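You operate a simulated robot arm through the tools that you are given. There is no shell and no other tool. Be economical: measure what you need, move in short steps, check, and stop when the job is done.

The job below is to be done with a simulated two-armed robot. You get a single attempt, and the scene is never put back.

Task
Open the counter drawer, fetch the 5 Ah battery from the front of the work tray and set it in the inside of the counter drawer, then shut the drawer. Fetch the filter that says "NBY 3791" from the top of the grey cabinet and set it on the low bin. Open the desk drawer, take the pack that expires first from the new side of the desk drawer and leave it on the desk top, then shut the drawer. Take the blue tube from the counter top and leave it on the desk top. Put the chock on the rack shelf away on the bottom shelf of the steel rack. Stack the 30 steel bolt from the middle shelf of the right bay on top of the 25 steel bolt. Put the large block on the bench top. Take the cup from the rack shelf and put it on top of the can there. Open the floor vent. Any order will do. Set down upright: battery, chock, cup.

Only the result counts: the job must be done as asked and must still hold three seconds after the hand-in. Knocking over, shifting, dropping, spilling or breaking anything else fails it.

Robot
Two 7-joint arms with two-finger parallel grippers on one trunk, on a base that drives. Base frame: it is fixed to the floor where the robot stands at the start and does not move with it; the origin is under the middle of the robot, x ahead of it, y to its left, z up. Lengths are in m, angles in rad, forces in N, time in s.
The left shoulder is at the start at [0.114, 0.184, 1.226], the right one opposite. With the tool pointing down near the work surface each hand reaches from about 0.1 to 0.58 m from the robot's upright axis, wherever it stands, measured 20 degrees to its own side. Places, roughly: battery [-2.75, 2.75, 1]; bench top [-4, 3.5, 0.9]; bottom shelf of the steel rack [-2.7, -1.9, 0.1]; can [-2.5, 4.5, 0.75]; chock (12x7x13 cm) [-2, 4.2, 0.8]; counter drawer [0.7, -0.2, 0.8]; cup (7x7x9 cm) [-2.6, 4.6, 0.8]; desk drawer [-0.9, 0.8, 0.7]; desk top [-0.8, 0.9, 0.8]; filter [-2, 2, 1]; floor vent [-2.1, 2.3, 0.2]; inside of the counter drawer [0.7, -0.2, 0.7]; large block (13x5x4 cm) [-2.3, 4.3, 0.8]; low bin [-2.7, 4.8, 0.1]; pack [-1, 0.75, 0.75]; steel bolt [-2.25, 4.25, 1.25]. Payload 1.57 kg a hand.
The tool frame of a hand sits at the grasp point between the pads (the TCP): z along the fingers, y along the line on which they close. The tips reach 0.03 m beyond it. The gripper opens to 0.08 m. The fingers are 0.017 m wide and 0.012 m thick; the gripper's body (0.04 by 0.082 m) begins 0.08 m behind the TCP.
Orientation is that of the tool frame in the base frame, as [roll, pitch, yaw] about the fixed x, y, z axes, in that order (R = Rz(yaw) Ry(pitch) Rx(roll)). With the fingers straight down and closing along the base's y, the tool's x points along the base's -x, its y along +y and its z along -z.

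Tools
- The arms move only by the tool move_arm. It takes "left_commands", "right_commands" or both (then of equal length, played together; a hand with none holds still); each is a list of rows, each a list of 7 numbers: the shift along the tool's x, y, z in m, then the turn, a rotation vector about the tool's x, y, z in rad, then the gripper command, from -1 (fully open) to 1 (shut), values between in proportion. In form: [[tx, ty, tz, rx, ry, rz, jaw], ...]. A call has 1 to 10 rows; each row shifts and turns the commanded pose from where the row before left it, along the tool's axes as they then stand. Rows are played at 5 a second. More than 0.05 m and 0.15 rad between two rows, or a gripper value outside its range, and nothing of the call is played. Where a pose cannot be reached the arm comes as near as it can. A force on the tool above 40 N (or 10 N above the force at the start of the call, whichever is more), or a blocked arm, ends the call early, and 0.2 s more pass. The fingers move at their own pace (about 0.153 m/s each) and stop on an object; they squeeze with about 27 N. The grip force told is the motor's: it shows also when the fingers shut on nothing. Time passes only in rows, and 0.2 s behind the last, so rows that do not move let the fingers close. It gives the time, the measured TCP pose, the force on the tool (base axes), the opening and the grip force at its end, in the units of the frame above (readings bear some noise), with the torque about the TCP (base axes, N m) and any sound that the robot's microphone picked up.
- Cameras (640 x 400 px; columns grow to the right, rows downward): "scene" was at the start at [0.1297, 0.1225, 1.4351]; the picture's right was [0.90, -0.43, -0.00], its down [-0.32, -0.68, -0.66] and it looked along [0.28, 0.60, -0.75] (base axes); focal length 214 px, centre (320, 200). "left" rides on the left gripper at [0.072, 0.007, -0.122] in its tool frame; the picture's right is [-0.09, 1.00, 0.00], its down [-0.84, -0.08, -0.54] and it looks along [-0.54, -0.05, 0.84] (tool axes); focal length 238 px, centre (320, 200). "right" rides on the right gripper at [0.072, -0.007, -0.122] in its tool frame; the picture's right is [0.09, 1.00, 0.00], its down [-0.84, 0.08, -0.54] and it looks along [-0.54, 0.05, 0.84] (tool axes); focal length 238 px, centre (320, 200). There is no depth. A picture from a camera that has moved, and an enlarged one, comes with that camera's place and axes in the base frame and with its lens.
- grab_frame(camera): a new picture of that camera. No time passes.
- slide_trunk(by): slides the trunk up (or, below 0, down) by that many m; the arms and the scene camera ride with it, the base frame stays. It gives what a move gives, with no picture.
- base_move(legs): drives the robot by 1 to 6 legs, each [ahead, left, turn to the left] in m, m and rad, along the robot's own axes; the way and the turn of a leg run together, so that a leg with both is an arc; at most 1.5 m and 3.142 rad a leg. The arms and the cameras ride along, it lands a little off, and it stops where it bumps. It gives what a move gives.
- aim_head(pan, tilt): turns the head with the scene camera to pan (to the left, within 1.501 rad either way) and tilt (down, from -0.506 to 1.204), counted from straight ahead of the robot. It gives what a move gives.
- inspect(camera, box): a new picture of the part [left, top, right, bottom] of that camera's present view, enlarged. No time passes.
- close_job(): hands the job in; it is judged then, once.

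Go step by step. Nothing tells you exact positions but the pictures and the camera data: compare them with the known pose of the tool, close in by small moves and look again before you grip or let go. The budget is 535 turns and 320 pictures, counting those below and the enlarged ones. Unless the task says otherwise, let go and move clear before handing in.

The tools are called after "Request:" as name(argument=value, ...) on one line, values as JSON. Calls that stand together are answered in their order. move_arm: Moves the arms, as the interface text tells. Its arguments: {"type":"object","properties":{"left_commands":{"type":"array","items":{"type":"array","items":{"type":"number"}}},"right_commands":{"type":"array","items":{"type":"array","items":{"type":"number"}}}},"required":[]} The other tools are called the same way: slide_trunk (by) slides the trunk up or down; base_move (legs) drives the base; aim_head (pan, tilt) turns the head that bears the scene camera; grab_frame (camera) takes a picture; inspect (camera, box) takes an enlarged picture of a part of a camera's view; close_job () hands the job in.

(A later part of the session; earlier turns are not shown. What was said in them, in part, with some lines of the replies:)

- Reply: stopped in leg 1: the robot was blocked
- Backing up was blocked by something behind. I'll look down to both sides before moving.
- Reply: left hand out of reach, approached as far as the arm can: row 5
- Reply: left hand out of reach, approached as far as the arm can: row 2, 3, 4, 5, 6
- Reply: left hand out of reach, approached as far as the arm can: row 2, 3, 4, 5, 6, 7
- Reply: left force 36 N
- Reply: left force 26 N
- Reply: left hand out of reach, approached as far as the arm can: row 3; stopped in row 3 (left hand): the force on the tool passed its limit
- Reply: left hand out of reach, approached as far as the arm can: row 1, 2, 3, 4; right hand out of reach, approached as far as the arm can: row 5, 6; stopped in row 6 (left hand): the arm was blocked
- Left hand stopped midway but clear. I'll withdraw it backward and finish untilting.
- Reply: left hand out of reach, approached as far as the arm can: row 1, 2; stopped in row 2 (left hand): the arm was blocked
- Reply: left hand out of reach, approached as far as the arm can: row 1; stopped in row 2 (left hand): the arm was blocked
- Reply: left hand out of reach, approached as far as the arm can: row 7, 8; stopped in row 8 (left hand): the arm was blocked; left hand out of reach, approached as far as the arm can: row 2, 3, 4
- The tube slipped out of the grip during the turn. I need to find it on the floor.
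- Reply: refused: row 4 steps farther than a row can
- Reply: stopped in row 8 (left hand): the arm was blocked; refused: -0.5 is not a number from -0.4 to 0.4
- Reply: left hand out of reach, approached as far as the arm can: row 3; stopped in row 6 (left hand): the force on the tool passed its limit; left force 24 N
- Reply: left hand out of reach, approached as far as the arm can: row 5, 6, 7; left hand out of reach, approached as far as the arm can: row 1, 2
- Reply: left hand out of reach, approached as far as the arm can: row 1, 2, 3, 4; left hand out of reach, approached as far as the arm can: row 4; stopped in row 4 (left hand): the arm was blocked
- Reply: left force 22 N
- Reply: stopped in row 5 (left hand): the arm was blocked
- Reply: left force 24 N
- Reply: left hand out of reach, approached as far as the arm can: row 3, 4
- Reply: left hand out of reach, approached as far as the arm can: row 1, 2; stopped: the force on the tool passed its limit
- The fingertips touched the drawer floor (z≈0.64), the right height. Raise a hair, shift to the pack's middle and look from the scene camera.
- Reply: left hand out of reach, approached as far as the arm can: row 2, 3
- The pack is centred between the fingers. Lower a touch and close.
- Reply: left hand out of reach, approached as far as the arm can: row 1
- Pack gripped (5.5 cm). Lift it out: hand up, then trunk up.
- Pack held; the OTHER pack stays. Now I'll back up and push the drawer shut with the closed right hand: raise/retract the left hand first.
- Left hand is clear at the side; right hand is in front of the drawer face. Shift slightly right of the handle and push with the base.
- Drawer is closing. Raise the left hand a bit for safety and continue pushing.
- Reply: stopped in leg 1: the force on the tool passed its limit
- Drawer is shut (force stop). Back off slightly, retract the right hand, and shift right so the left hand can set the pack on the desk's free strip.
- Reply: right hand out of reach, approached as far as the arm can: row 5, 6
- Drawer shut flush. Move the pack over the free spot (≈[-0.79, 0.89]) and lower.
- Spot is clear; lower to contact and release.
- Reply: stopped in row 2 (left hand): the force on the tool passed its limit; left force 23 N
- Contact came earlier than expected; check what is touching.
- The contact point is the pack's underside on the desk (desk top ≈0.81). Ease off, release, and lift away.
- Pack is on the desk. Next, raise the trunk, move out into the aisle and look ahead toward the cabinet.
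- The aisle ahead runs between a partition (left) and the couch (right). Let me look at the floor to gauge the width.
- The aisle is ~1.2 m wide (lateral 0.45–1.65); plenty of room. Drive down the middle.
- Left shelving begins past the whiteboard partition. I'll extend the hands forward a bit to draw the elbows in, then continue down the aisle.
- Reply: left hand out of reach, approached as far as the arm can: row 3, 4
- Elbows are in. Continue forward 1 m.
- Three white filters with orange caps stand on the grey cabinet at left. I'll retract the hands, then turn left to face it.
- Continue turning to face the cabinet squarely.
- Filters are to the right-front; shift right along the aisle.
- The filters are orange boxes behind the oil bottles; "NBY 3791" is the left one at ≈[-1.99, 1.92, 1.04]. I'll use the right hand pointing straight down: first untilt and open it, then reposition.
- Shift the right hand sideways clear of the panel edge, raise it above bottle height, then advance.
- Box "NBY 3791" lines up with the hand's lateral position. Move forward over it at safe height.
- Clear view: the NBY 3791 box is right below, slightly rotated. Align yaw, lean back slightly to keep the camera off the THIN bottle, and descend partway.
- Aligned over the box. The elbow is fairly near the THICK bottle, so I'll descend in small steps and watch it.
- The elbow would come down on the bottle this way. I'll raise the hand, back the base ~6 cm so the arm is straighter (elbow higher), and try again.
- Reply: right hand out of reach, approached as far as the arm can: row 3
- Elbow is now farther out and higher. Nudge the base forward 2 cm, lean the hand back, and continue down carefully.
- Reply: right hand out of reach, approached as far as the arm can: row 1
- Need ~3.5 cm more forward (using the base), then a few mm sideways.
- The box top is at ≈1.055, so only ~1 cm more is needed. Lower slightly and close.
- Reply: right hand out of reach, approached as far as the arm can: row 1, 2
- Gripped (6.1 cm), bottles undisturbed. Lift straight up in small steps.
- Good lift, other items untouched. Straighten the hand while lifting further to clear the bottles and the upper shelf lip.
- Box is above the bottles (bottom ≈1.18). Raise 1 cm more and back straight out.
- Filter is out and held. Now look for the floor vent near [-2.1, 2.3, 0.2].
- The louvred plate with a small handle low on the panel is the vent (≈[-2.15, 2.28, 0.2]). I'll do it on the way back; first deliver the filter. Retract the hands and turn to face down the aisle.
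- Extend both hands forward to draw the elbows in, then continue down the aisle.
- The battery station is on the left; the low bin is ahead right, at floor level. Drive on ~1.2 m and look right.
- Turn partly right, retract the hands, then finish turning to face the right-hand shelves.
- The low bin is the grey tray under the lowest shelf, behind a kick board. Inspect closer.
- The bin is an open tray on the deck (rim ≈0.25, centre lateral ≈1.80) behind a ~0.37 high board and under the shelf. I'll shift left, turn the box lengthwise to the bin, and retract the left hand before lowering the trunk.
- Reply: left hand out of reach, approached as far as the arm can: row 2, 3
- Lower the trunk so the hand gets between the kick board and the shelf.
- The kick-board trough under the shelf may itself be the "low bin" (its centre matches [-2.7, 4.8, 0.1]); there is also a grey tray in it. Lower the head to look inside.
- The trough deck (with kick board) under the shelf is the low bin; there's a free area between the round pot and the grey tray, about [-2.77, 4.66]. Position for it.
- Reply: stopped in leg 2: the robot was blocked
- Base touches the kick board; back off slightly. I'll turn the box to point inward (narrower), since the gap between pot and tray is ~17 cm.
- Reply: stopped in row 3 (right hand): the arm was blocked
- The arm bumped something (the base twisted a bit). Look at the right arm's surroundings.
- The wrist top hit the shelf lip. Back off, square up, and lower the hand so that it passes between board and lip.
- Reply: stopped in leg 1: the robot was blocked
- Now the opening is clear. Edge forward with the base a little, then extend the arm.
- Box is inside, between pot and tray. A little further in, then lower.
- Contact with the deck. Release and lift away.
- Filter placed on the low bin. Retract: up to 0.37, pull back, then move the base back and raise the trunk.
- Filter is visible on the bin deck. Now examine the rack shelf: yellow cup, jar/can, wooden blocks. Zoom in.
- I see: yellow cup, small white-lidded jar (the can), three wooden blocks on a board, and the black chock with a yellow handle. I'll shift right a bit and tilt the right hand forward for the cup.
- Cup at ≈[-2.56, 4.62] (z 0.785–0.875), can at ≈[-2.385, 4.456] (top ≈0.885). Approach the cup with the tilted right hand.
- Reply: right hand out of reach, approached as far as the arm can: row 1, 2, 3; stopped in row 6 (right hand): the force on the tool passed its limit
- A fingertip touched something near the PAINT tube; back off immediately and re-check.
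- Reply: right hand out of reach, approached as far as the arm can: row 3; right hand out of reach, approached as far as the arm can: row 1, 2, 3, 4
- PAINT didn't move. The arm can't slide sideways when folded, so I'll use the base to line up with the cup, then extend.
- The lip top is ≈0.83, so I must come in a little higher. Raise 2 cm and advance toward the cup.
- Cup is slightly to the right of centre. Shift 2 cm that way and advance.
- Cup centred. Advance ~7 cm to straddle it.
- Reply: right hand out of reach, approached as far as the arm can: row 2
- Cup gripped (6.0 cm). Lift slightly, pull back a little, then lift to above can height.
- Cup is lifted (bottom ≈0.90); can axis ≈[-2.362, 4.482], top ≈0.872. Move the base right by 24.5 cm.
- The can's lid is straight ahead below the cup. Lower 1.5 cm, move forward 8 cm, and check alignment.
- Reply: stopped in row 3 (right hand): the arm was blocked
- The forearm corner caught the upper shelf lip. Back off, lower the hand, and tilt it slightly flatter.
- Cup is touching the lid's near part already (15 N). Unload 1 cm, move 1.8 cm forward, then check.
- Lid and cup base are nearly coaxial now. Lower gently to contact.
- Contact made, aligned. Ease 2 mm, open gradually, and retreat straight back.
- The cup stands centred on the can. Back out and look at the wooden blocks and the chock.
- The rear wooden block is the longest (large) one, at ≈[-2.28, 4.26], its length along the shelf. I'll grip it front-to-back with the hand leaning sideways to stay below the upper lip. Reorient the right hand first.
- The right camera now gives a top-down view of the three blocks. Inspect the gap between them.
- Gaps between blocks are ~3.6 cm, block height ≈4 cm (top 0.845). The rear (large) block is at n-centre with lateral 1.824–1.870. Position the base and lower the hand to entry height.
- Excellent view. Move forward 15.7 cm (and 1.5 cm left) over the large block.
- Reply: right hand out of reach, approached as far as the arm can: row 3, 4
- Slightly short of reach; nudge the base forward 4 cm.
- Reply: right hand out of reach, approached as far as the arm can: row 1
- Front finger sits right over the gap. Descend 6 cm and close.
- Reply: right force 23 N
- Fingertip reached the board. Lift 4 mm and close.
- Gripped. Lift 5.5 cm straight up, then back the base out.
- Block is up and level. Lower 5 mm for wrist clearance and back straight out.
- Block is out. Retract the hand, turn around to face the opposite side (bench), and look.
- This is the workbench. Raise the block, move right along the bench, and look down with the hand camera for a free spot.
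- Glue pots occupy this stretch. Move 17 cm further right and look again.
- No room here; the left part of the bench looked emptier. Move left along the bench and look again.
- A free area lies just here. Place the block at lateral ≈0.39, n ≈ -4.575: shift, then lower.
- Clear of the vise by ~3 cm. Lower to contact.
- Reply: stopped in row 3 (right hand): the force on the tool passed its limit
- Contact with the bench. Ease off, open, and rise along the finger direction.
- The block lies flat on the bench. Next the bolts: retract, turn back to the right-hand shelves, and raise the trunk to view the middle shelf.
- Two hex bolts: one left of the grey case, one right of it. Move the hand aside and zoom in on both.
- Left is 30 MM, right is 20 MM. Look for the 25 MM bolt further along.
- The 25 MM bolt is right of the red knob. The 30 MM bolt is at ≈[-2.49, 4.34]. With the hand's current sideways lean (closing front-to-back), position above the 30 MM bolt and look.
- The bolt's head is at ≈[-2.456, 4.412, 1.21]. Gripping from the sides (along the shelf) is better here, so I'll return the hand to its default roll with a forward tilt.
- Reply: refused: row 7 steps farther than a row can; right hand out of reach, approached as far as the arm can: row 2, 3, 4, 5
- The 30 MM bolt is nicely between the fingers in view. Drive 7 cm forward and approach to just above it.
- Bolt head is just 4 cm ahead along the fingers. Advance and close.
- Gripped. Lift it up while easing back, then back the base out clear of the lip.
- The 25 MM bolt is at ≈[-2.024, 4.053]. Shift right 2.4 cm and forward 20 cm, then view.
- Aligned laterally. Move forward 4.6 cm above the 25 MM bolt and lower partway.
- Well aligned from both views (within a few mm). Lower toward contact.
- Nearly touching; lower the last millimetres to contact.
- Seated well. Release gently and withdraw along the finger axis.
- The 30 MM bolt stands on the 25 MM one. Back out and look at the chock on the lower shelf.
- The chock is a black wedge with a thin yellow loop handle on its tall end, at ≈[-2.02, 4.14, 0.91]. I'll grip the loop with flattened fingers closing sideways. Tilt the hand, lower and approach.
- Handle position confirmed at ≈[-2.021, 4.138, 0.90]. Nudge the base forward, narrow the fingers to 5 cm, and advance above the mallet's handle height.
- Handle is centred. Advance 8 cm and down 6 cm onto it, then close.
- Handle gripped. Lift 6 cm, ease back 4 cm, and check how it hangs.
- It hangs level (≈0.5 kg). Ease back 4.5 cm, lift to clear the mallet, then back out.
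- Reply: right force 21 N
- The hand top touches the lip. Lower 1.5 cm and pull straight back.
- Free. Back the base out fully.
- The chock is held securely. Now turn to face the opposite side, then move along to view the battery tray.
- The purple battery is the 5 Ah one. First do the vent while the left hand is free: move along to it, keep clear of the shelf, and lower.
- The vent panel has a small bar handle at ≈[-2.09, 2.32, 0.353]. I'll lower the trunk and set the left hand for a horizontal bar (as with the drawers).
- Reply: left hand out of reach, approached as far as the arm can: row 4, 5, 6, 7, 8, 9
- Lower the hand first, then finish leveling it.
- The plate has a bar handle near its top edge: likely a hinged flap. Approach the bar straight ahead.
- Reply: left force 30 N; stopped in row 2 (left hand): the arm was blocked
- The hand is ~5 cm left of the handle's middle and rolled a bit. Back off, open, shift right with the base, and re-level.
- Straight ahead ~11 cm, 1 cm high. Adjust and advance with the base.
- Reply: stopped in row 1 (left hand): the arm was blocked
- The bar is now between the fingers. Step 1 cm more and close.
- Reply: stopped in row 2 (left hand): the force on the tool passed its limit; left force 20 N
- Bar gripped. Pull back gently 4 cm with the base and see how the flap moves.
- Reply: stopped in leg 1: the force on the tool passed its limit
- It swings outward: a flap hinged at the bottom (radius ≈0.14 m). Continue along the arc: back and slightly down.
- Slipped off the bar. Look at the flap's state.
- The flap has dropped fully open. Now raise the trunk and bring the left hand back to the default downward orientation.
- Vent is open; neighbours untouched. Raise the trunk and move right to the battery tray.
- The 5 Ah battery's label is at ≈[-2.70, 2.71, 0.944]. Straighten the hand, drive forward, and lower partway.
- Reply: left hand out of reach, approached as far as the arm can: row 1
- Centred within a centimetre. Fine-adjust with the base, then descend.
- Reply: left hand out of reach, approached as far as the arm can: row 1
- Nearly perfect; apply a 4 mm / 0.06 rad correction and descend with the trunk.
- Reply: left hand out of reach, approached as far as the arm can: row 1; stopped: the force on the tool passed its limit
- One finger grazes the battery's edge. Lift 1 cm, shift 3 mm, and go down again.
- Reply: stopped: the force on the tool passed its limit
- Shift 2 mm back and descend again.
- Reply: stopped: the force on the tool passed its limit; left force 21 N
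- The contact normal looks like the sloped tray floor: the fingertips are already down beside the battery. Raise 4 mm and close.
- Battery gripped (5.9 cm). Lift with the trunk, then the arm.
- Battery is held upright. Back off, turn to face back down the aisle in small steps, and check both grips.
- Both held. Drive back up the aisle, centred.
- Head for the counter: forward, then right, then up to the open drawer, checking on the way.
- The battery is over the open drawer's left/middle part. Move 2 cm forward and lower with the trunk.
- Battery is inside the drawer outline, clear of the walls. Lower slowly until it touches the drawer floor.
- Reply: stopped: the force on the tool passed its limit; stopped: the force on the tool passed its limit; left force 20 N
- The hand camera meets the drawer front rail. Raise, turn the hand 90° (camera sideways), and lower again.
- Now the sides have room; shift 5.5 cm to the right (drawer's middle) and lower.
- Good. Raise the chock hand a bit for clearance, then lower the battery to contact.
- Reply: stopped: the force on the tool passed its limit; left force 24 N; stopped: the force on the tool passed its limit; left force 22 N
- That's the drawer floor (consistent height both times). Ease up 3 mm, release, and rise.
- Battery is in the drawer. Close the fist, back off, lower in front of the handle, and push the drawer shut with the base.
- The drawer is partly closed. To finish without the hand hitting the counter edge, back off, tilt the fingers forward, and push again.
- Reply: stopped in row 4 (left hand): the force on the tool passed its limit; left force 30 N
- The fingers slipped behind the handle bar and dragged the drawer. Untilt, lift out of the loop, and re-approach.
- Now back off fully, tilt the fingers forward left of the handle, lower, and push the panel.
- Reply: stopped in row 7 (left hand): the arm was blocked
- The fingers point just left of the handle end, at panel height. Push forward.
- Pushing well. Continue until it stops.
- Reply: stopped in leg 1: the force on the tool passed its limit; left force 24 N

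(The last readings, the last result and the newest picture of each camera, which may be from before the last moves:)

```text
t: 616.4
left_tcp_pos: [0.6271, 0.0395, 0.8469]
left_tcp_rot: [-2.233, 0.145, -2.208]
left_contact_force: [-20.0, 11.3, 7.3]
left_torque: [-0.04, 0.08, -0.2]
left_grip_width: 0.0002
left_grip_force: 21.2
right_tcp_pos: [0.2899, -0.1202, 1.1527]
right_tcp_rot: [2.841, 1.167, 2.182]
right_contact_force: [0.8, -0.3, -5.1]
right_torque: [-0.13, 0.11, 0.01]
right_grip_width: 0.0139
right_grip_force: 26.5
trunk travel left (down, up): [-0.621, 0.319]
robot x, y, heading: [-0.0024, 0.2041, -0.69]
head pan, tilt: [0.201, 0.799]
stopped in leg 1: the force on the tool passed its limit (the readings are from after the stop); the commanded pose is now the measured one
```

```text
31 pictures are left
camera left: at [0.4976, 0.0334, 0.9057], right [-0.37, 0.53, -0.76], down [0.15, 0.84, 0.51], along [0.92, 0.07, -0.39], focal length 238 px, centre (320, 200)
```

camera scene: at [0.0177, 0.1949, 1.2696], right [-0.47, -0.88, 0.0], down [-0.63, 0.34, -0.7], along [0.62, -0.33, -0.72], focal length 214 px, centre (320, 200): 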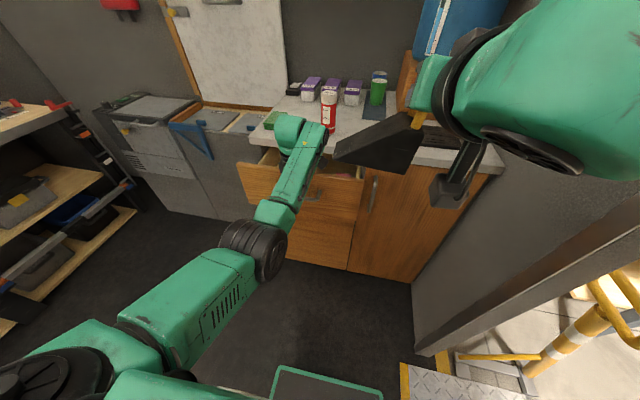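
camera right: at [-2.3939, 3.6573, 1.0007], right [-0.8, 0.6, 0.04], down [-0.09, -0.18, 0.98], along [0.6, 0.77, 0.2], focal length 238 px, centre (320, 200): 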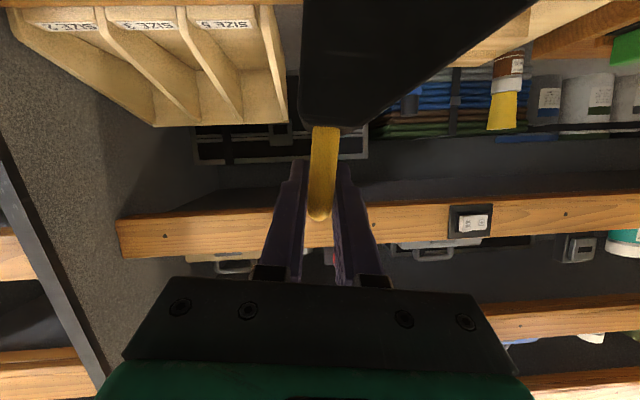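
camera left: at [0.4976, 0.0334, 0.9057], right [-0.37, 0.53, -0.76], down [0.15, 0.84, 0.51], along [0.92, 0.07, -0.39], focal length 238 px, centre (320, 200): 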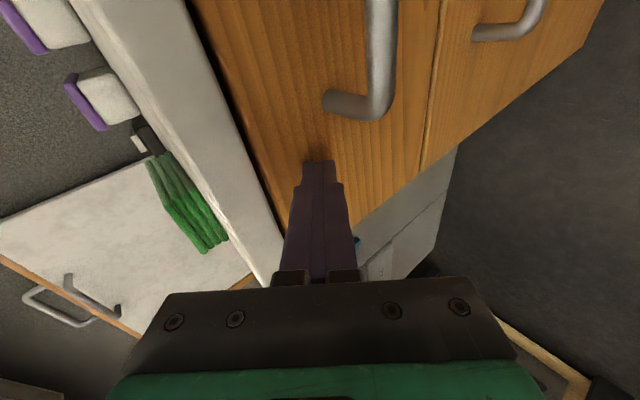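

The counter drawer is shut. Back away, untilt the left hand, and turn toward the doorway with the chock.

Request:
base_move(legs=[[-0.27, 0, 0], [0, 0.32, 0]])

Request:
move_arm(left_commands=[[0, 0, 0, -0.15, 0, 0, 1], [0, 0, 0, -0.15, 0, 0, 1], [0, 0, 0, -0.15, 0, 0, 1], [0, 0, 0, -0.15, 0, 0, 1], [0, 0, 0, -0.15, 0, 0, 1], [0, 0, 0, -0.13, 0, 0, 1]])

Request:
slide_trunk(by=0.2)

Request:
base_move(legs=[[0, 0, -0.5], [0, 0, -0.5], [0, 0, -0.58]])

Request:
aim_head(pan=0.0, tilt=0.55)

Request:
grab_frame(camera="scene")

```text
t: 620.1
left_tcp_pos: [0.626, 0.4587, 0.8421]
left_tcp_rot: [-2.239, 0.144, -2.209]
left_contact_force: [-0.5, 0.1, 0.1]
left_torque: [-0.01, -0.02, 0.0]
left_grip_width: 0.0001
left_grip_force: 21.0
right_tcp_pos: [0.2902, 0.298, 1.151]
right_tcp_rot: [2.846, 1.164, 2.188]
right_contact_force: [0.4, 0.8, -4.3]
right_torque: [-0.1, 0.11, -0.04]
right_grip_width: 0.0141
right_grip_force: 27.0
trunk travel left (down, up): [-0.621, 0.319]
robot x, y, heading: [-0.0067, 0.6218, -0.69]
head pan, tilt: [0.201, 0.799]
```

```text
t: 621.5
left_tcp_pos: [0.625, 0.4579, 0.8418]
left_tcp_rot: [-3.123, 0.141, -2.207]
left_contact_force: [-0.6, -0.1, -1.0]
left_torque: [0.02, 0.0, 0.0]
left_grip_width: 0.0
left_grip_force: 21.1
right_tcp_pos: [0.2902, 0.2986, 1.1518]
right_tcp_rot: [2.844, 1.161, 2.189]
right_contact_force: [0.0, -0.3, -5.0]
right_torque: [-0.06, 0.11, -0.01]
right_grip_width: 0.0138
right_grip_force: 27.1
trunk travel left (down, up): [-0.621, 0.319]
robot x, y, heading: [-0.0093, 0.6234, -0.691]
head pan, tilt: [0.201, 0.799]
```

```text
t: 623.7
left_tcp_pos: [0.625, 0.4583, 1.0423]
left_tcp_rot: [-3.12, 0.146, -2.209]
left_contact_force: [-0.1, -0.1, -0.4]
left_torque: [0.0, 0.03, 0.05]
left_grip_width: 0.0
left_grip_force: 21.4
right_tcp_pos: [0.2904, 0.298, 1.3515]
right_tcp_rot: [2.843, 1.162, 2.19]
right_contact_force: [0.0, 0.1, -5.2]
right_torque: [-0.12, 0.12, -0.03]
right_grip_width: 0.0136
right_grip_force: 27.4
trunk travel left (down, up): [-0.821, 0.119]
robot x, y, heading: [-0.0088, 0.623, -0.683]
head pan, tilt: [0.201, 0.799]
```

```text
t: 628.5
left_tcp_pos: [-0.1797, -0.0102, 1.0417]
left_tcp_rot: [-3.119, 0.142, 2.496]
left_contact_force: [0.6, 0.1, 0.2]
left_torque: [-0.02, -0.02, 0.01]
left_grip_width: 0.0
left_grip_force: 21.3
right_tcp_pos: [-0.3387, 0.325, 1.3518]
right_tcp_rot: [2.846, 1.165, 0.611]
right_contact_force: [-0.8, 0.7, -4.4]
right_torque: [0.16, 0.12, -0.01]
right_grip_width: 0.0138
right_grip_force: 27.2
trunk travel left (down, up): [-0.821, 0.119]
robot x, y, heading: [-0.0067, 0.6273, -2.271]
head pan, tilt: [0.201, 0.799]
```

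```text
t: 629.3
left_tcp_pos: [-0.1807, -0.0103, 1.0419]
left_tcp_rot: [-3.121, 0.144, 2.496]
left_contact_force: [-0.3, 0.3, 0.2]
left_torque: [-0.02, 0.0, 0.01]
left_grip_width: 0.0002
left_grip_force: 21.1
right_tcp_pos: [-0.3379, 0.3251, 1.3517]
right_tcp_rot: [2.845, 1.163, 0.609]
right_contact_force: [-1.3, 0.1, -5.1]
right_torque: [0.09, 0.12, 0.0]
right_grip_width: 0.0139
right_grip_force: 27.1
trunk travel left (down, up): [-0.821, 0.119]
robot x, y, heading: [-0.0095, 0.623, -2.265]
head pan, tilt: [0.0, 0.55]
```

```text
30 pictures are left
camera scene: at [-0.0989, 0.5171, 1.4808], right [-0.77, 0.64, 0.0], down [0.34, 0.4, -0.85], along [-0.55, -0.65, -0.52], focal length 214 px, centre (320, 200)
```

scene: 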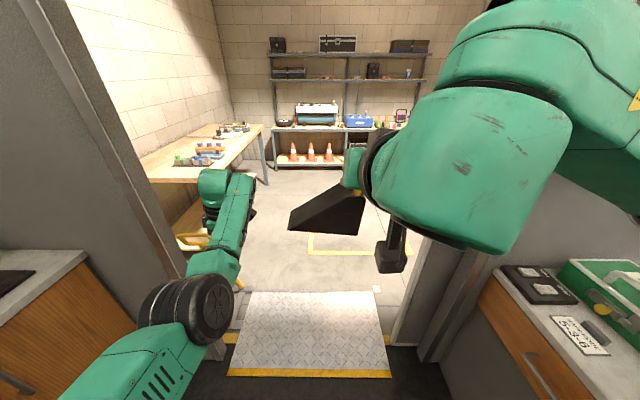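

The doorway (≈0.94 m) with a tread plate lies ahead; the steel rack with cones is beyond. Extend the right arm to draw its elbow in, centre on the doorway, and check clearance.

Request:
move_arm(right_commands=[[-0.014, 0.02, 0.037, 0, 0, 0, 1], [-0.014, 0.02, 0.037, 0, 0, 0, 1], [-0.014, 0.02, 0.037, 0, 0, 0, 1], [-0.014, 0, 0.037, 0, 0, 0, 1]])

Request:
base_move(legs=[[0, 0.07, 0]])

Request:
aim_head(pan=-0.5, tilt=0.7)

Request:
grab_frame(camera="scene")

```text
t: 630.3
left_tcp_pos: [-0.1819, -0.0117, 1.0411]
left_tcp_rot: [-3.122, 0.144, 2.494]
left_contact_force: [-0.4, 0.4, 0.3]
left_torque: [0.04, -0.03, -0.02]
left_grip_width: 0.0001
left_grip_force: 21.2
right_tcp_pos: [-0.3952, 0.1601, 1.3509]
right_tcp_rot: [2.849, 1.162, 0.615]
right_contact_force: [-1.2, 0.4, -4.7]
right_torque: [0.11, 0.12, 0.02]
right_grip_width: 0.0139
right_grip_force: 27.0
trunk travel left (down, up): [-0.821, 0.119]
robot x, y, heading: [-0.0072, 0.6257, -2.267]
head pan, tilt: [0.0, 0.55]
```

```text
t: 631.3
left_tcp_pos: [-0.1329, -0.0499, 1.0431]
left_tcp_rot: [-3.119, 0.15, 2.495]
left_contact_force: [-0.4, -0.4, -0.1]
left_torque: [-0.03, -0.07, -0.01]
left_grip_width: 0.0002
left_grip_force: 21.1
right_tcp_pos: [-0.3481, 0.1248, 1.3527]
right_tcp_rot: [2.828, 1.162, 0.594]
right_contact_force: [-0.6, 0.0, -5.0]
right_torque: [0.13, 0.1, 0.08]
right_grip_width: 0.0138
right_grip_force: 27.7
trunk travel left (down, up): [-0.821, 0.119]
robot x, y, heading: [0.0416, 0.578, -2.272]
head pan, tilt: [0.0, 0.55]
```

```text
t: 632.2
left_tcp_pos: [-0.1278, -0.0549, 1.0421]
left_tcp_rot: [-3.121, 0.144, 2.493]
left_contact_force: [-1.1, -0.4, -0.6]
left_torque: [0.0, -0.02, -0.01]
left_grip_width: 0.0001
left_grip_force: 21.5
right_tcp_pos: [-0.3413, 0.1182, 1.352]
right_tcp_rot: [2.848, 1.161, 0.612]
right_contact_force: [0.3, -0.4, -4.6]
right_torque: [0.15, 0.15, -0.02]
right_grip_width: 0.0137
right_grip_force: 26.6
trunk travel left (down, up): [-0.821, 0.119]
robot x, y, heading: [0.0409, 0.5774, -2.27]
head pan, tilt: [-0.499, 0.7]
```

```text
29 pictures are left
camera scene: at [-0.0662, 0.5088, 1.4678], right [-0.37, 0.93, 0.0], down [0.6, 0.24, -0.76], along [-0.71, -0.28, -0.64], focal length 214 px, centre (320, 200)
```

scene: 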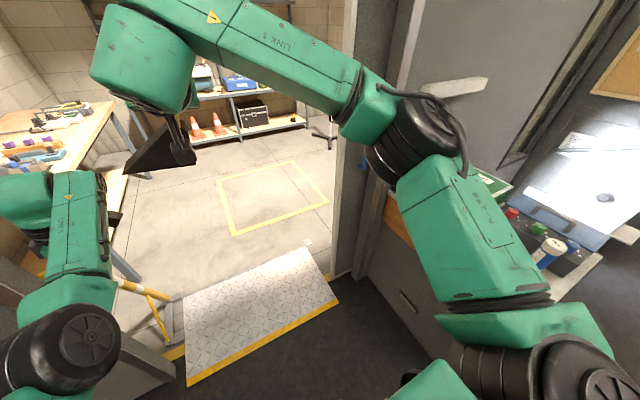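

Clearances are fine: right elbow ~15 cm from the jamb. Shift 4 cm right and drive through.

Request:
base_move(legs=[[0, -0.04, 0], [0.8, 0, 0]])

Request:
base_move(legs=[[0.75, 0, 0]])

Request:
aim_head(pan=-0.2, tilt=0.5)

Request:
grab_frame(camera="scene")

```text
t: 635.8
left_tcp_pos: [-0.5075, -0.469, 1.0669]
left_tcp_rot: [-2.985, 0.12, 2.577]
left_contact_force: [0.2, 0.3, 1.1]
left_torque: [-0.09, 0.05, -0.04]
left_grip_width: 0.0001
left_grip_force: 21.7
right_tcp_pos: [-0.7537, -0.315, 1.3291]
right_tcp_rot: [2.871, 1.146, 0.644]
right_contact_force: [1.0, 1.9, -3.5]
right_torque: [0.18, 0.04, -0.03]
right_grip_width: 0.0142
right_grip_force: 27.3
trunk travel left (down, up): [-0.821, 0.119]
robot x, y, heading: [-0.3531, 0.1679, -2.257]
head pan, tilt: [-0.499, 0.7]
stopped in leg 2: the robot was blocked; the commanded pose is now the measured one
```

```text
t: 636.5
left_tcp_pos: [-0.5186, -0.4735, 1.024]
left_tcp_rot: [-3.033, 0.129, 2.568]
left_contact_force: [-0.1, -1.0, 0.2]
left_torque: [0.0, 0.01, 0.0]
left_grip_width: 0.0001
left_grip_force: 21.7
right_tcp_pos: [-0.785, -0.3682, 1.2769]
right_tcp_rot: [2.932, 1.099, 0.731]
right_contact_force: [1.1, -0.3, -3.4]
right_torque: [0.07, 0.12, -0.04]
right_grip_width: 0.0139
right_grip_force: 26.9
trunk travel left (down, up): [-0.821, 0.119]
robot x, y, heading: [-0.3566, 0.1657, -2.26]
head pan, tilt: [-0.499, 0.7]
stopped in leg 1: the robot was blocked; the commanded pose is now the measured one
```

```text
t: 637.3
left_tcp_pos: [-0.5206, -0.477, 1.0232]
left_tcp_rot: [-3.037, 0.128, 2.567]
left_contact_force: [0.4, 0.1, -1.1]
left_torque: [0.0, -0.06, 0.03]
left_grip_width: 0.0
left_grip_force: 21.0
right_tcp_pos: [-0.7899, -0.3715, 1.2756]
right_tcp_rot: [2.931, 1.096, 0.723]
right_contact_force: [-1.7, -0.6, -4.3]
right_torque: [0.06, 0.15, 0.03]
right_grip_width: 0.0139
right_grip_force: 27.3
trunk travel left (down, up): [-0.821, 0.119]
robot x, y, heading: [-0.3604, 0.1641, -2.255]
head pan, tilt: [-0.201, 0.499]
```

```text
28 pictures are left
camera scene: at [-0.4364, 0.0935, 1.4916], right [-0.63, 0.78, 0.0], down [0.36, 0.29, -0.89], along [-0.69, -0.56, -0.46], focal length 214 px, centre (320, 200)
```

scene: 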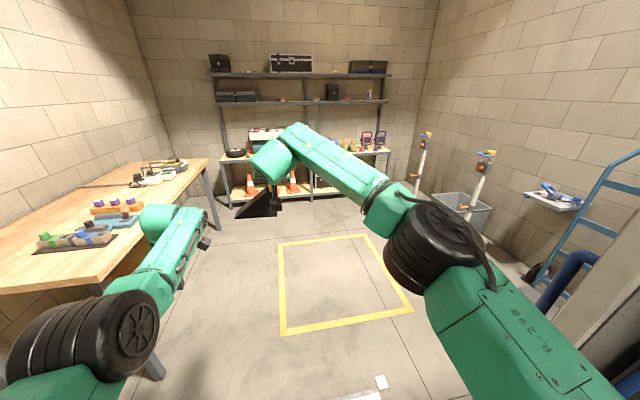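

Something bumped on the right (arm vs. door frame, probably). Back 6 cm, shift left 6 cm, and try again gently.

Request:
base_move(legs=[[-0.08, 0, 0], [0, 0.05, -0.01], [0.2, 0, 0]])

Request:
aim_head(pan=-1.1, tilt=0.5)

Request:
grab_frame(camera="scene")

```text
t: 638.0
left_tcp_pos: [-0.5162, -0.4618, 0.9946]
left_tcp_rot: [-3.07, 0.136, 2.562]
left_contact_force: [0.1, -0.3, 0.0]
left_torque: [0.0, -0.03, 0.02]
left_grip_width: 0.0001
left_grip_force: 21.6
right_tcp_pos: [-0.7722, -0.4018, 1.2328]
right_tcp_rot: [2.989, 1.079, 0.873]
right_contact_force: [-0.6, 0.7, -4.4]
right_torque: [0.06, 0.15, 0.05]
right_grip_width: 0.0139
right_grip_force: 26.9
trunk travel left (down, up): [-0.821, 0.119]
robot x, y, heading: [-0.3499, 0.1714, -2.26]
head pan, tilt: [-0.201, 0.499]
stopped in leg 1: the robot was blocked; the commanded pose is now the measured one
```

```text
t: 639.2
left_tcp_pos: [-0.515, -0.4616, 0.9961]
left_tcp_rot: [-3.07, 0.133, 2.561]
left_contact_force: [-1.0, -0.4, 0.1]
left_torque: [0.01, -0.02, -0.01]
left_grip_width: 0.0
left_grip_force: 20.9
right_tcp_pos: [-0.7704, -0.399, 1.2383]
right_tcp_rot: [2.986, 1.081, 0.869]
right_contact_force: [1.3, -0.1, -3.8]
right_torque: [0.05, 0.13, -0.02]
right_grip_width: 0.0137
right_grip_force: 26.8
trunk travel left (down, up): [-0.821, 0.119]
robot x, y, heading: [-0.3494, 0.1707, -2.262]
head pan, tilt: [-1.1, 0.499]
```

```text
27 pictures are left
camera scene: at [-0.4491, 0.1771, 1.4908], right [0.22, 0.98, -0.02], down [0.45, -0.12, -0.88], along [-0.86, 0.18, -0.47], focal length 214 px, centre (320, 200)
```

scene: 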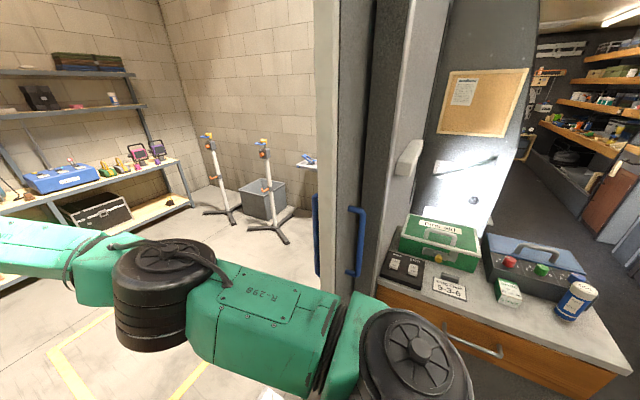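

The right upper arm is pressed against the right door jamb. Move purely left to free it.

Request:
base_move(legs=[[0, 0.06, 0]])

Request:
base_move(legs=[[0.15, 0, 0]])

```text
t: 640.0
left_tcp_pos: [-0.5088, -0.452, 0.9704]
left_tcp_rot: [-3.104, 0.141, 2.556]
left_contact_force: [-0.4, -0.4, -0.7]
left_torque: [0.01, -0.02, 0.0]
left_grip_width: 0.0
left_grip_force: 21.3
right_tcp_pos: [-0.7689, -0.4135, 1.1925]
right_tcp_rot: [3.001, 1.052, 0.927]
right_contact_force: [0.8, 0.6, -3.0]
right_torque: [0.06, 0.07, 0.0]
right_grip_width: 0.0144
right_grip_force: 26.9
trunk travel left (down, up): [-0.821, 0.119]
robot x, y, heading: [-0.3437, 0.1695, -2.257]
head pan, tilt: [-1.1, 0.499]
stopped in leg 1: the robot was blocked; the commanded pose is now the measured one
```

```text
t: 640.7
left_tcp_pos: [-0.5057, -0.4461, 0.9482]
left_tcp_rot: [-3.138, 0.143, 2.547]
left_contact_force: [-0.7, -0.2, 0.6]
left_torque: [0.01, 0.0, 0.01]
left_grip_width: 0.0002
left_grip_force: 21.6
right_tcp_pos: [-0.7867, -0.4106, 1.1509]
right_tcp_rot: [3.002, 1.008, 0.927]
right_contact_force: [1.2, 0.1, -4.0]
right_torque: [0.03, 0.1, -0.06]
right_grip_width: 0.0138
right_grip_force: 26.8
trunk travel left (down, up): [-0.821, 0.119]
robot x, y, heading: [-0.3507, 0.1618, -2.258]
head pan, tilt: [-1.1, 0.499]
stopped in leg 1: the robot was blocked; the commanded pose is now the measured one
```

Still blocked. Look to the left side.

Request:
aim_head(pan=1.2, tilt=0.7)

Request:
grab_frame(camera="scene")

```text
t: 642.8
left_tcp_pos: [-0.5074, -0.4485, 0.9476]
left_tcp_rot: [-3.14, 0.141, 2.547]
left_contact_force: [-0.7, 0.4, -0.1]
left_torque: [-0.01, 0.0, -0.01]
left_grip_width: 0.0
left_grip_force: 21.2
right_tcp_pos: [-0.7872, -0.4123, 1.1501]
right_tcp_rot: [3.003, 1.01, 0.927]
right_contact_force: [0.8, -0.1, -5.8]
right_torque: [0.02, 0.18, 0.01]
right_grip_width: 0.0138
right_grip_force: 27.0
trunk travel left (down, up): [-0.821, 0.119]
robot x, y, heading: [-0.3518, 0.1587, -2.26]
head pan, tilt: [1.201, 0.7]
```

```text
26 pictures are left
camera scene: at [-0.3174, 0.0752, 1.4729], right [-0.87, -0.49, 0.02], down [-0.33, 0.55, -0.77], along [0.37, -0.68, -0.64], focal length 214 px, centre (320, 200)
```

scene: 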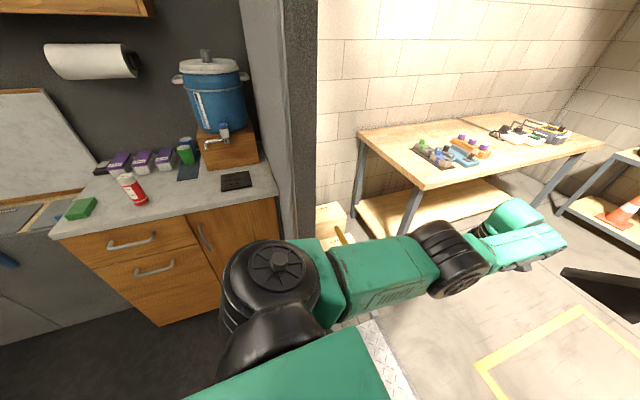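

Both sides look clear; the body is slightly tilted, so the base is likely catching on the threshold. Back up first.

Request:
base_move(legs=[[-0.4, 0, 0]])

Request:
base_move(legs=[[-0.4, 0, 0]])

```text
t: 645.3
left_tcp_pos: [-0.2712, -0.1683, 0.941]
left_tcp_rot: [3.135, 0.141, 2.555]
left_contact_force: [0.0, 0.0, 0.1]
left_torque: [0.07, 0.0, 0.0]
left_grip_width: 0.0
left_grip_force: 20.7
right_tcp_pos: [-0.5445, -0.1355, 1.1484]
right_tcp_rot: [3.006, 1.004, 0.936]
right_contact_force: [-0.7, -0.1, -4.8]
right_torque: [0.02, 0.2, 0.03]
right_grip_width: 0.0138
right_grip_force: 27.0
trunk travel left (down, up): [-0.821, 0.119]
robot x, y, heading: [-0.1025, 0.4627, -2.256]
head pan, tilt: [1.201, 0.7]
```

```text
t: 647.8
left_tcp_pos: [-0.0248, 0.1385, 0.9401]
left_tcp_rot: [3.136, 0.14, 2.548]
left_contact_force: [-0.6, 0.2, 0.9]
left_torque: [0.01, -0.03, 0.03]
left_grip_width: 0.0
left_grip_force: 21.3
right_tcp_pos: [-0.2991, 0.1703, 1.1471]
right_tcp_rot: [3.006, 1.001, 0.93]
right_contact_force: [0.0, 0.2, -4.3]
right_torque: [0.01, 0.17, 0.04]
right_grip_width: 0.0139
right_grip_force: 27.0
trunk travel left (down, up): [-0.821, 0.119]
robot x, y, heading: [0.1471, 0.7675, -2.261]
head pan, tilt: [1.201, 0.7]
```

Free again. The right arm has straightened (elbow further in). Recentre 5 cm to the left and try the doorway again.

Request:
base_move(legs=[[0, 0.05, -0.006], [0.7, 0, 0]])

Request:
base_move(legs=[[0.4, 0, 0]])

```text
t: 652.1
left_tcp_pos: [-0.4289, -0.4185, 0.9404]
left_tcp_rot: [3.137, 0.144, 2.532]
left_contact_force: [0.4, 1.0, -0.9]
left_torque: [-0.07, -0.03, -0.02]
left_grip_width: 0.0
left_grip_force: 21.1
right_tcp_pos: [-0.704, -0.3798, 1.1473]
right_tcp_rot: [3.004, 1.001, 0.911]
right_contact_force: [-0.3, -0.6, -6.2]
right_torque: [-0.02, 0.18, -0.01]
right_grip_width: 0.014
right_grip_force: 26.7
trunk travel left (down, up): [-0.821, 0.119]
robot x, y, heading: [-0.2462, 0.2093, -2.274]
head pan, tilt: [1.201, 0.7]
```

```text
t: 654.6
left_tcp_pos: [-0.6828, -0.7177, 0.9416]
left_tcp_rot: [3.137, 0.142, 2.533]
left_contact_force: [-0.5, 0.2, -0.5]
left_torque: [0.0, 0.0, -0.01]
left_grip_width: 0.0
left_grip_force: 21.8
right_tcp_pos: [-0.9564, -0.6808, 1.1485]
right_tcp_rot: [3.006, 1.005, 0.915]
right_contact_force: [0.4, -0.3, -5.9]
right_torque: [0.02, 0.15, 0.01]
right_grip_width: 0.0139
right_grip_force: 27.0
trunk travel left (down, up): [-0.821, 0.119]
robot x, y, heading: [-0.5056, -0.0893, -2.276]
head pan, tilt: [1.201, 0.7]
```

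Through the doorway. Continue toward the steel rack and look at it.

Request:
base_move(legs=[[1.2, -0.45, 0]])

Request:
aim_head(pan=0.0, tilt=0.6)

Request:
grab_frame(camera="scene")

```text
t: 661.0
left_tcp_pos: [-1.8102, -1.3281, 0.9346]
left_tcp_rot: [3.139, 0.141, 2.514]
left_contact_force: [-0.2, 0.7, -0.1]
left_torque: [0.01, 0.01, 0.0]
left_grip_width: 0.0001
left_grip_force: 20.8
right_tcp_pos: [-2.0831, -1.2857, 1.142]
right_tcp_rot: [3.008, 1.003, 0.898]
right_contact_force: [-0.6, 0.3, -5.0]
right_torque: [0.01, 0.13, -0.01]
right_grip_width: 0.0139
right_grip_force: 26.8
trunk travel left (down, up): [-0.821, 0.119]
robot x, y, heading: [-1.6164, -0.7017, -2.293]
head pan, tilt: [1.201, 0.7]
```

```text
t: 662.4
left_tcp_pos: [-1.8093, -1.3277, 0.934]
left_tcp_rot: [3.138, 0.141, 2.515]
left_contact_force: [-0.4, -0.3, 0.1]
left_torque: [0.02, -0.02, 0.01]
left_grip_width: 0.0
left_grip_force: 21.2
right_tcp_pos: [-2.0832, -1.2863, 1.1414]
right_tcp_rot: [3.007, 1.001, 0.897]
right_contact_force: [0.5, -0.8, -4.6]
right_torque: [0.02, 0.16, -0.03]
right_grip_width: 0.0139
right_grip_force: 27.4
trunk travel left (down, up): [-0.821, 0.119]
robot x, y, heading: [-1.6167, -0.7029, -2.294]
head pan, tilt: [0.0, 0.6]
```

```text
25 pictures are left
camera scene: at [-1.7075, -0.8077, 1.4763], right [-0.75, 0.66, 0.0], down [0.37, 0.42, -0.82], along [-0.54, -0.62, -0.57], focal length 214 px, centre (320, 200)
```

scene: 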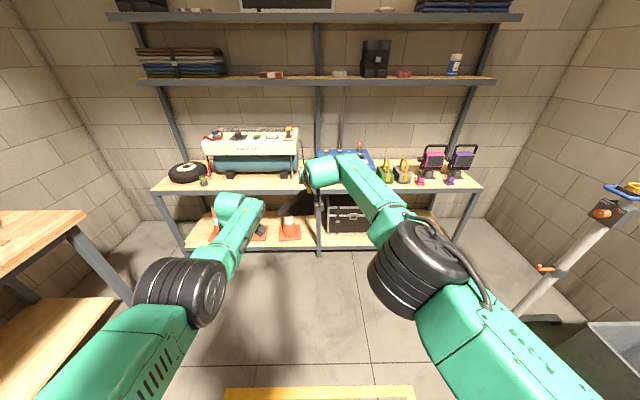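

The bottom shelf has cones on the left, a chest in the middle, and free space to the right of the chest. Drive there and lower the trunk partway.

Request:
base_move(legs=[[0, -0.84, 0.022], [0.55, 0, 0]])

Request:
slide_trunk(by=-0.4)

Request:
aim_head(pan=0.0, tilt=0.5)

Request:
grab_frame(camera="scene")

```text
t: 669.8
left_tcp_pos: [-2.8097, -1.2053, 0.9351]
left_tcp_rot: [3.138, 0.141, 2.534]
left_contact_force: [-0.1, -0.2, -0.4]
left_torque: [0.0, -0.01, 0.03]
left_grip_width: 0.0
left_grip_force: 21.3
right_tcp_pos: [-3.0843, -1.1695, 1.1428]
right_tcp_rot: [3.008, 1.004, 0.917]
right_contact_force: [-0.1, 0.2, -5.3]
right_torque: [0.03, 0.17, 0.0]
right_grip_width: 0.0139
right_grip_force: 27.2
trunk travel left (down, up): [-0.821, 0.119]
robot x, y, heading: [-2.6273, -0.5785, -2.276]
head pan, tilt: [0.0, 0.6]
```

```text
t: 673.6
left_tcp_pos: [-2.8099, -1.2058, 0.5357]
left_tcp_rot: [3.138, 0.141, 2.535]
left_contact_force: [-0.6, 0.4, -0.5]
left_torque: [0.04, 0.02, 0.05]
left_grip_width: 0.0
left_grip_force: 20.9
right_tcp_pos: [-3.0837, -1.1686, 0.7415]
right_tcp_rot: [3.008, 1.003, 0.917]
right_contact_force: [0.1, 0.4, -5.2]
right_torque: [0.02, 0.2, 0.03]
right_grip_width: 0.0138
right_grip_force: 26.8
trunk travel left (down, up): [-0.421, 0.519]
robot x, y, heading: [-2.6282, -0.5799, -2.276]
head pan, tilt: [0.0, 0.6]
```

```text
t: 674.2
left_tcp_pos: [-2.8096, -1.2045, 0.5343]
left_tcp_rot: [3.139, 0.142, 2.535]
left_contact_force: [-0.4, 0.3, -0.1]
left_torque: [-0.01, 0.03, -0.03]
left_grip_width: 0.0001
left_grip_force: 21.6
right_tcp_pos: [-3.084, -1.1682, 0.7424]
right_tcp_rot: [3.008, 1.0, 0.916]
right_contact_force: [-0.4, -0.7, -4.6]
right_torque: [0.03, 0.17, 0.0]
right_grip_width: 0.014
right_grip_force: 27.0
trunk travel left (down, up): [-0.421, 0.519]
robot x, y, heading: [-2.6335, -0.5775, -2.275]
head pan, tilt: [0.0, 0.499]
```

```text
24 pictures are left
camera scene: at [-2.7191, -0.6851, 1.0854], right [-0.76, 0.65, 0.0], down [0.31, 0.37, -0.88], along [-0.57, -0.67, -0.48], focal length 214 px, centre (320, 200)
```

scene: 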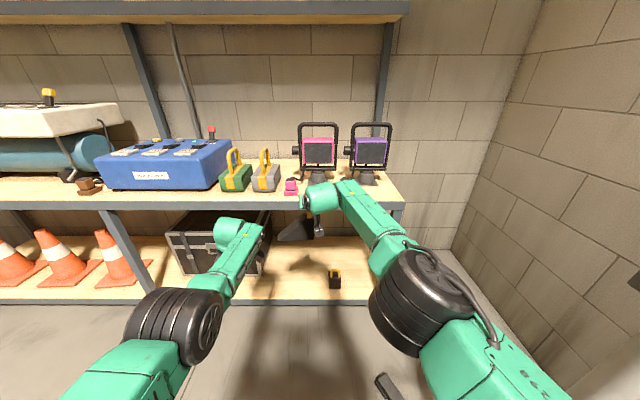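

Free spot between the chest and a small item, around n≈-1.6. Raise/retract the left hand, then lower the trunk with the chock in front of the rack.

Request:
move_arm(left_commands=[[0, 0.02, -0.04, 0, 0, 0, 1], [0, 0.02, -0.04, 0, 0, 0, 1], [0, 0.02, -0.04, 0, 0, 0, 1], [0, 0.02, -0.04, 0, 0, 0, 1], [0, 0.02, -0.04, 0, 0, 0, 1]])

Request:
slide_trunk(by=-0.39)

Request:
aim_head(pan=-0.1, tilt=0.4)

Request:
grab_frame(camera="scene")

```text
t: 675.5
left_tcp_pos: [-2.7845, -1.1515, 0.7226]
left_tcp_rot: [3.137, 0.142, 2.533]
left_contact_force: [1.2, 0.3, 0.8]
left_torque: [0.01, 0.0, 0.0]
left_grip_width: 0.0001
left_grip_force: 21.9
left hand out of reach, approached as far as the arm can: row 4, 5
right_tcp_pos: [-3.0837, -1.1694, 0.7432]
right_tcp_rot: [3.007, 1.005, 0.916]
right_contact_force: [-0.6, -0.2, -4.7]
right_torque: [0.0, 0.14, -0.01]
right_grip_width: 0.0136
right_grip_force: 26.7
trunk travel left (down, up): [-0.421, 0.519]
robot x, y, heading: [-2.6283, -0.5789, -2.278]
head pan, tilt: [0.0, 0.499]
```

```text
t: 679.2
left_tcp_pos: [-2.7857, -1.1515, 0.3317]
left_tcp_rot: [3.136, 0.141, 2.534]
left_contact_force: [-0.5, 0.9, -1.0]
left_torque: [0.0, 0.0, 0.0]
left_grip_width: 0.0
left_grip_force: 21.0
right_tcp_pos: [-3.0839, -1.1682, 0.353]
right_tcp_rot: [3.008, 1.002, 0.915]
right_contact_force: [0.1, 0.0, -5.6]
right_torque: [0.02, 0.16, 0.04]
right_grip_width: 0.0138
right_grip_force: 26.8
trunk travel left (down, up): [-0.031, 0.909]
robot x, y, heading: [-2.6277, -0.5786, -2.278]
head pan, tilt: [0.0, 0.499]
```

```text
t: 679.9
left_tcp_pos: [-2.7858, -1.1517, 0.3316]
left_tcp_rot: [3.135, 0.141, 2.536]
left_contact_force: [-0.2, 0.3, 0.6]
left_torque: [-0.03, 0.01, 0.01]
left_grip_width: 0.0002
left_grip_force: 21.3
right_tcp_pos: [-3.0838, -1.1685, 0.3528]
right_tcp_rot: [3.008, 1.003, 0.915]
right_contact_force: [0.0, 0.9, -4.9]
right_torque: [0.02, 0.15, 0.03]
right_grip_width: 0.014
right_grip_force: 27.1
trunk travel left (down, up): [-0.031, 0.909]
robot x, y, heading: [-2.6305, -0.5758, -2.275]
head pan, tilt: [-0.099, 0.4]
```

```text
23 pictures are left
camera scene: at [-2.7266, -0.6797, 0.7045], right [-0.69, 0.72, 0.0], down [0.28, 0.27, -0.92], along [-0.66, -0.64, -0.39], focal length 214 px, centre (320, 200)
```

scene: 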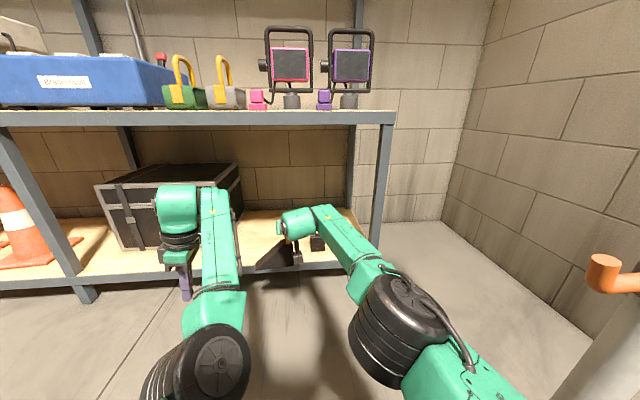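

The chock hangs just in front of the shelf. Move 20 cm in, then lower with the arm.

Request:
base_move(legs=[[0.19, 0.0, 0]])

Request:
move_arm(right_commands=[[0.025, 0, 0.016, 0, 0, 0, 1], [0.025, 0, 0.016, 0, 0, 0, 1]])

Request:
grab_frame(camera="scene")

```text
t: 681.4
left_tcp_pos: [-2.9099, -1.2985, 0.3316]
left_tcp_rot: [3.138, 0.142, 2.535]
left_contact_force: [0.4, -0.2, 0.2]
left_torque: [0.05, 0.0, -0.01]
left_grip_width: 0.0001
left_grip_force: 21.5
right_tcp_pos: [-3.2079, -1.3159, 0.3521]
right_tcp_rot: [3.007, 1.002, 0.918]
right_contact_force: [-0.2, 0.7, -5.5]
right_torque: [0.03, 0.18, 0.01]
right_grip_width: 0.0139
right_grip_force: 26.7
trunk travel left (down, up): [-0.031, 0.909]
robot x, y, heading: [-2.7576, -0.727, -2.275]
head pan, tilt: [-0.099, 0.4]
```

```text
t: 682.0
left_tcp_pos: [-2.9089, -1.2978, 0.3316]
left_tcp_rot: [3.137, 0.141, 2.534]
left_contact_force: [0.2, -1.1, 0.1]
left_torque: [0.0, -0.03, 0.01]
left_grip_width: 0.0002
left_grip_force: 20.9
right_tcp_pos: [-3.2015, -1.3161, 0.2899]
right_tcp_rot: [3.007, 1.002, 0.918]
right_contact_force: [-0.4, -0.2, -5.2]
right_torque: [0.02, 0.17, 0.01]
right_grip_width: 0.0136
right_grip_force: 27.3
right hand out of reach, approached as far as the arm can: row 2
trunk travel left (down, up): [-0.031, 0.909]
robot x, y, heading: [-2.751, -0.725, -2.273]
head pan, tilt: [-0.099, 0.4]
```

```text
22 pictures are left
camera scene: at [-2.8511, -0.8269, 0.7045], right [-0.7, 0.72, 0.0], down [0.28, 0.27, -0.92], along [-0.66, -0.64, -0.39], focal length 214 px, centre (320, 200)
```

scene: 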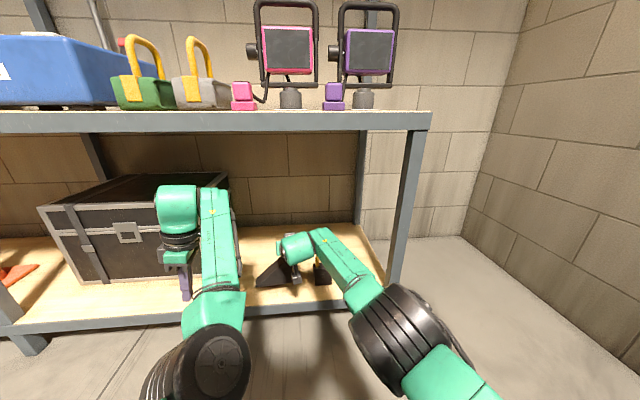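

Request:
slide_trunk(by=-0.03)

Request:
base_move(legs=[[0.05, 0.0, 0]])

Request:
move_arm(right_commands=[[0.013, 0, 0.008, 0, 0, 0, 1], [0.013, 0, 0.008, 0, 0, 0, 1]])

Request:
inspect(camera="scene", box=[210, 210, 370, 330])

```text
t: 682.8
left_tcp_pos: [-2.9089, -1.2986, 0.3026]
left_tcp_rot: [3.14, 0.141, 2.534]
left_contact_force: [-0.4, 0.2, -0.3]
left_torque: [-0.01, -0.01, 0.02]
left_grip_width: 0.0002
left_grip_force: 21.1
right_tcp_pos: [-3.2012, -1.3172, 0.2646]
right_tcp_rot: [3.006, 1.008, 0.916]
right_contact_force: [0.7, 1.2, 4.5]
right_torque: [0.15, 0.11, -0.05]
right_grip_width: 0.014
right_grip_force: 27.0
trunk travel left (down, up): [-0.001, 0.939]
robot x, y, heading: [-2.7522, -0.7243, -2.281]
head pan, tilt: [-0.099, 0.4]
```

```text
t: 683.7
left_tcp_pos: [-2.9404, -1.3365, 0.3028]
left_tcp_rot: [3.14, 0.141, 2.536]
left_contact_force: [0.1, -0.6, -0.6]
left_torque: [0.03, 0.03, -0.01]
left_grip_width: 0.0003
left_grip_force: 21.8
right_tcp_pos: [-3.2335, -1.3559, 0.262]
right_tcp_rot: [3.004, 1.006, 0.917]
right_contact_force: [-1.5, -7.3, 4.1]
right_torque: [-0.85, 0.4, 0.01]
right_grip_width: 0.0139
right_grip_force: 27.3
trunk travel left (down, up): [-0.001, 0.939]
robot x, y, heading: [-2.7869, -0.7596, -2.271]
head pan, tilt: [-0.099, 0.4]
```

```text
t: 684.3
left_tcp_pos: [-2.9399, -1.3367, 0.3044]
left_tcp_rot: [3.14, 0.14, 2.537]
left_contact_force: [0.4, 0.4, -0.9]
left_torque: [0.0, 0.03, -0.02]
left_grip_width: 0.0001
left_grip_force: 21.0
right_tcp_pos: [-3.2251, -1.3588, 0.2517]
right_tcp_rot: [2.995, 1.044, 0.921]
right_contact_force: [-1.6, -1.2, 15.7]
right_torque: [0.11, 0.52, 0.0]
right_grip_width: 0.0148
right_grip_force: 27.0
right hand out of reach, approached as far as the arm can: row 2
trunk travel left (down, up): [-0.001, 0.939]
robot x, y, heading: [-2.7898, -0.7627, -2.278]
head pan, tilt: [-0.099, 0.4]
stopped in row 2 (right hand): the force on the tool passed its limit (the readings are from after the stop); the commanded pose is now the measured one
```

```text
3.33 times, centred on (290, 270) of scene
camera zoom: at [-2.8819, -0.8635, 0.6749], right [-0.7, 0.72, 0.0], down [0.28, 0.27, -0.92], along [-0.66, -0.64, -0.39], focal length 715 px, centre (420, -33)
```

zoom: 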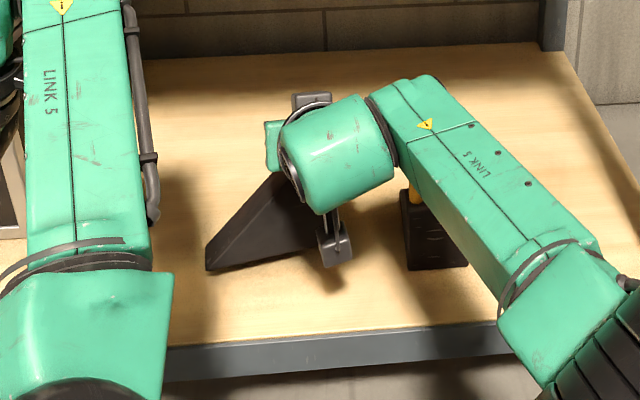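

The chock is resting on the bottom shelf. Ease off, open moderately, and withdraw back along the fingers.

Request:
move_arm(right_commands=[[-0.004, 0, -0.002, 0, 0, 0, 1], [0, 0, 0, 0, 0, 0, 0.4], [0, 0, 0, 0, 0, 0, -0.2], [0, 0, 0, 0, 0, 0, -0.2], [0, 0, -0.02, 0, 0, 0, -0.2], [0, 0, -0.03, 0, 0, 0, -0.2], [0, 0, -0.035, 0, 0, 0, -0.2], [0, 0, -0.035, 0, 0, 0, -0.2]])

Request:
grab_frame(camera="right")

```text
t: 686.1
left_tcp_pos: [-2.9413, -1.3363, 0.303]
left_tcp_rot: [3.139, 0.142, 2.536]
left_contact_force: [-0.4, 0.2, 0.1]
left_torque: [0.04, -0.04, -0.01]
left_grip_width: 0.0001
left_grip_force: 21.5
right_tcp_pos: [-3.1783, -1.2681, 0.311]
right_tcp_rot: [2.997, 1.028, 0.916]
right_contact_force: [0.0, 0.3, -0.8]
right_torque: [-0.01, 0.0, -0.01]
right_grip_width: 0.0479
right_grip_force: 0.1
trunk travel left (down, up): [-0.001, 0.939]
robot x, y, heading: [-2.7855, -0.7637, -2.272]
head pan, tilt: [-0.099, 0.4]
```

```text
20 pictures are left
camera right: at [-3.1125, -1.1423, 0.3113], right [0.89, -0.46, 0.0], down [0.02, 0.03, 1.0], along [-0.46, -0.89, 0.04], focal length 238 px, centre (320, 200)
```

right: 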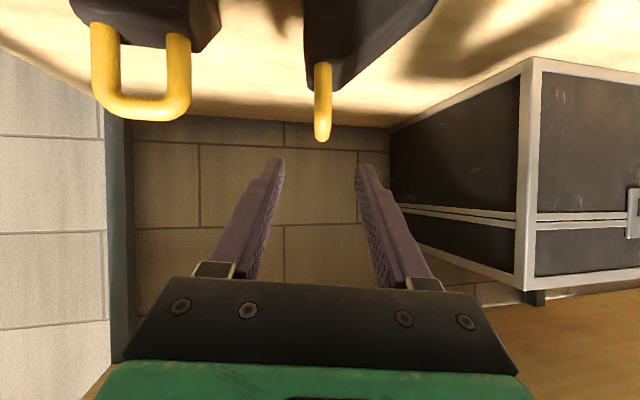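

The chock stands upright on the bottom shelf. Withdraw the hand fully and back the robot clear, with one last look.

Request:
base_move(legs=[[-0.45, 0, 0]])

Request:
grab_frame(camera="scene")

```text
t: 688.9
left_tcp_pos: [-2.6392, -0.9875, 0.3027]
left_tcp_rot: [3.138, 0.141, 2.549]
left_contact_force: [-0.5, 0.7, -0.2]
left_torque: [-0.01, -0.01, -0.01]
left_grip_width: 0.0002
left_grip_force: 21.3
right_tcp_pos: [-2.8793, -0.9235, 0.3127]
right_tcp_rot: [2.995, 1.029, 0.931]
right_contact_force: [0.3, 0.8, -0.3]
right_torque: [-0.02, 0.01, -0.02]
right_grip_width: 0.0479
right_grip_force: 0.0
trunk travel left (down, up): [-0.001, 0.939]
robot x, y, heading: [-2.4941, -0.4138, -2.257]
head pan, tilt: [-0.099, 0.4]
```

```text
19 pictures are left
camera scene: at [-2.5891, -0.5151, 0.6747], right [-0.71, 0.71, 0.0], down [0.28, 0.27, -0.92], along [-0.65, -0.65, -0.39], focal length 214 px, centre (320, 200)
```

scene: 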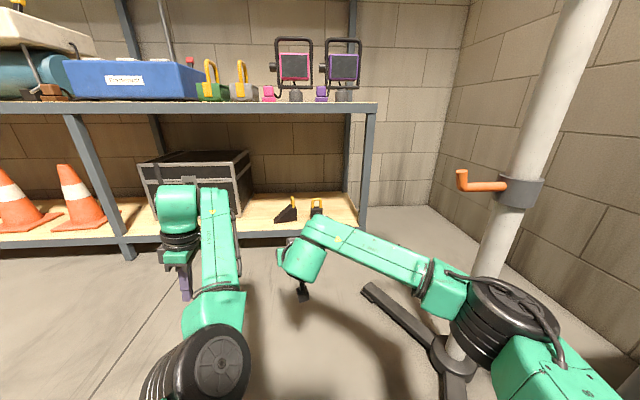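

The chock stands upright on the rack's bottom shelf, both hands are clear, and every item on the list has been carried out, so I'm handing in.

Request:
close_job()

```text
The job is handed in.
```

I did all nine parts of the job and handed it in; it went in with two uncertain placements and three unintended contacts.

**Drawers and vent**
- **Battery:** the 5 Ah battery lies label-up in the counter drawer, which is shut.
- **Pack:** the pack dated 20 JUL 29 is on the desk top, and the desk drawer is shut.
- **Vent:** the flap has dropped fully open. I took the louvred panel low on the grey cabinet to be the floor vent.

**Placed items**
- **Tube:** the blue tube stands on the desk top. I dropped it on the floor once on the way and picked it up again.
- **Filter:** the NBY 3791 filter is on the deck of the trough under the rack shelf. I took that trough to be the low bin, because it matches the given position better than the grey tray standing in it.
- **Block:** the large block is on the bench top.
- **Cup:** the cup stands on the can.
- **Bolt:** the 30 bolt stands on the 25 bolt, a few millimetres off centre.
- **Chock:** the chock is upright on the bottom shelf of the steel rack.

**Unintended contacts**
- My finger hooked behind the counter drawer's handle and pulled it out a little before I shut it.
- My fingers pressed on the rack shelf lip, near the paint tube. The tube did not appear to move.
- I bumped the door frame on the way out.

I saw nothing else knocked over or out of place in the pictures I took afterwards.
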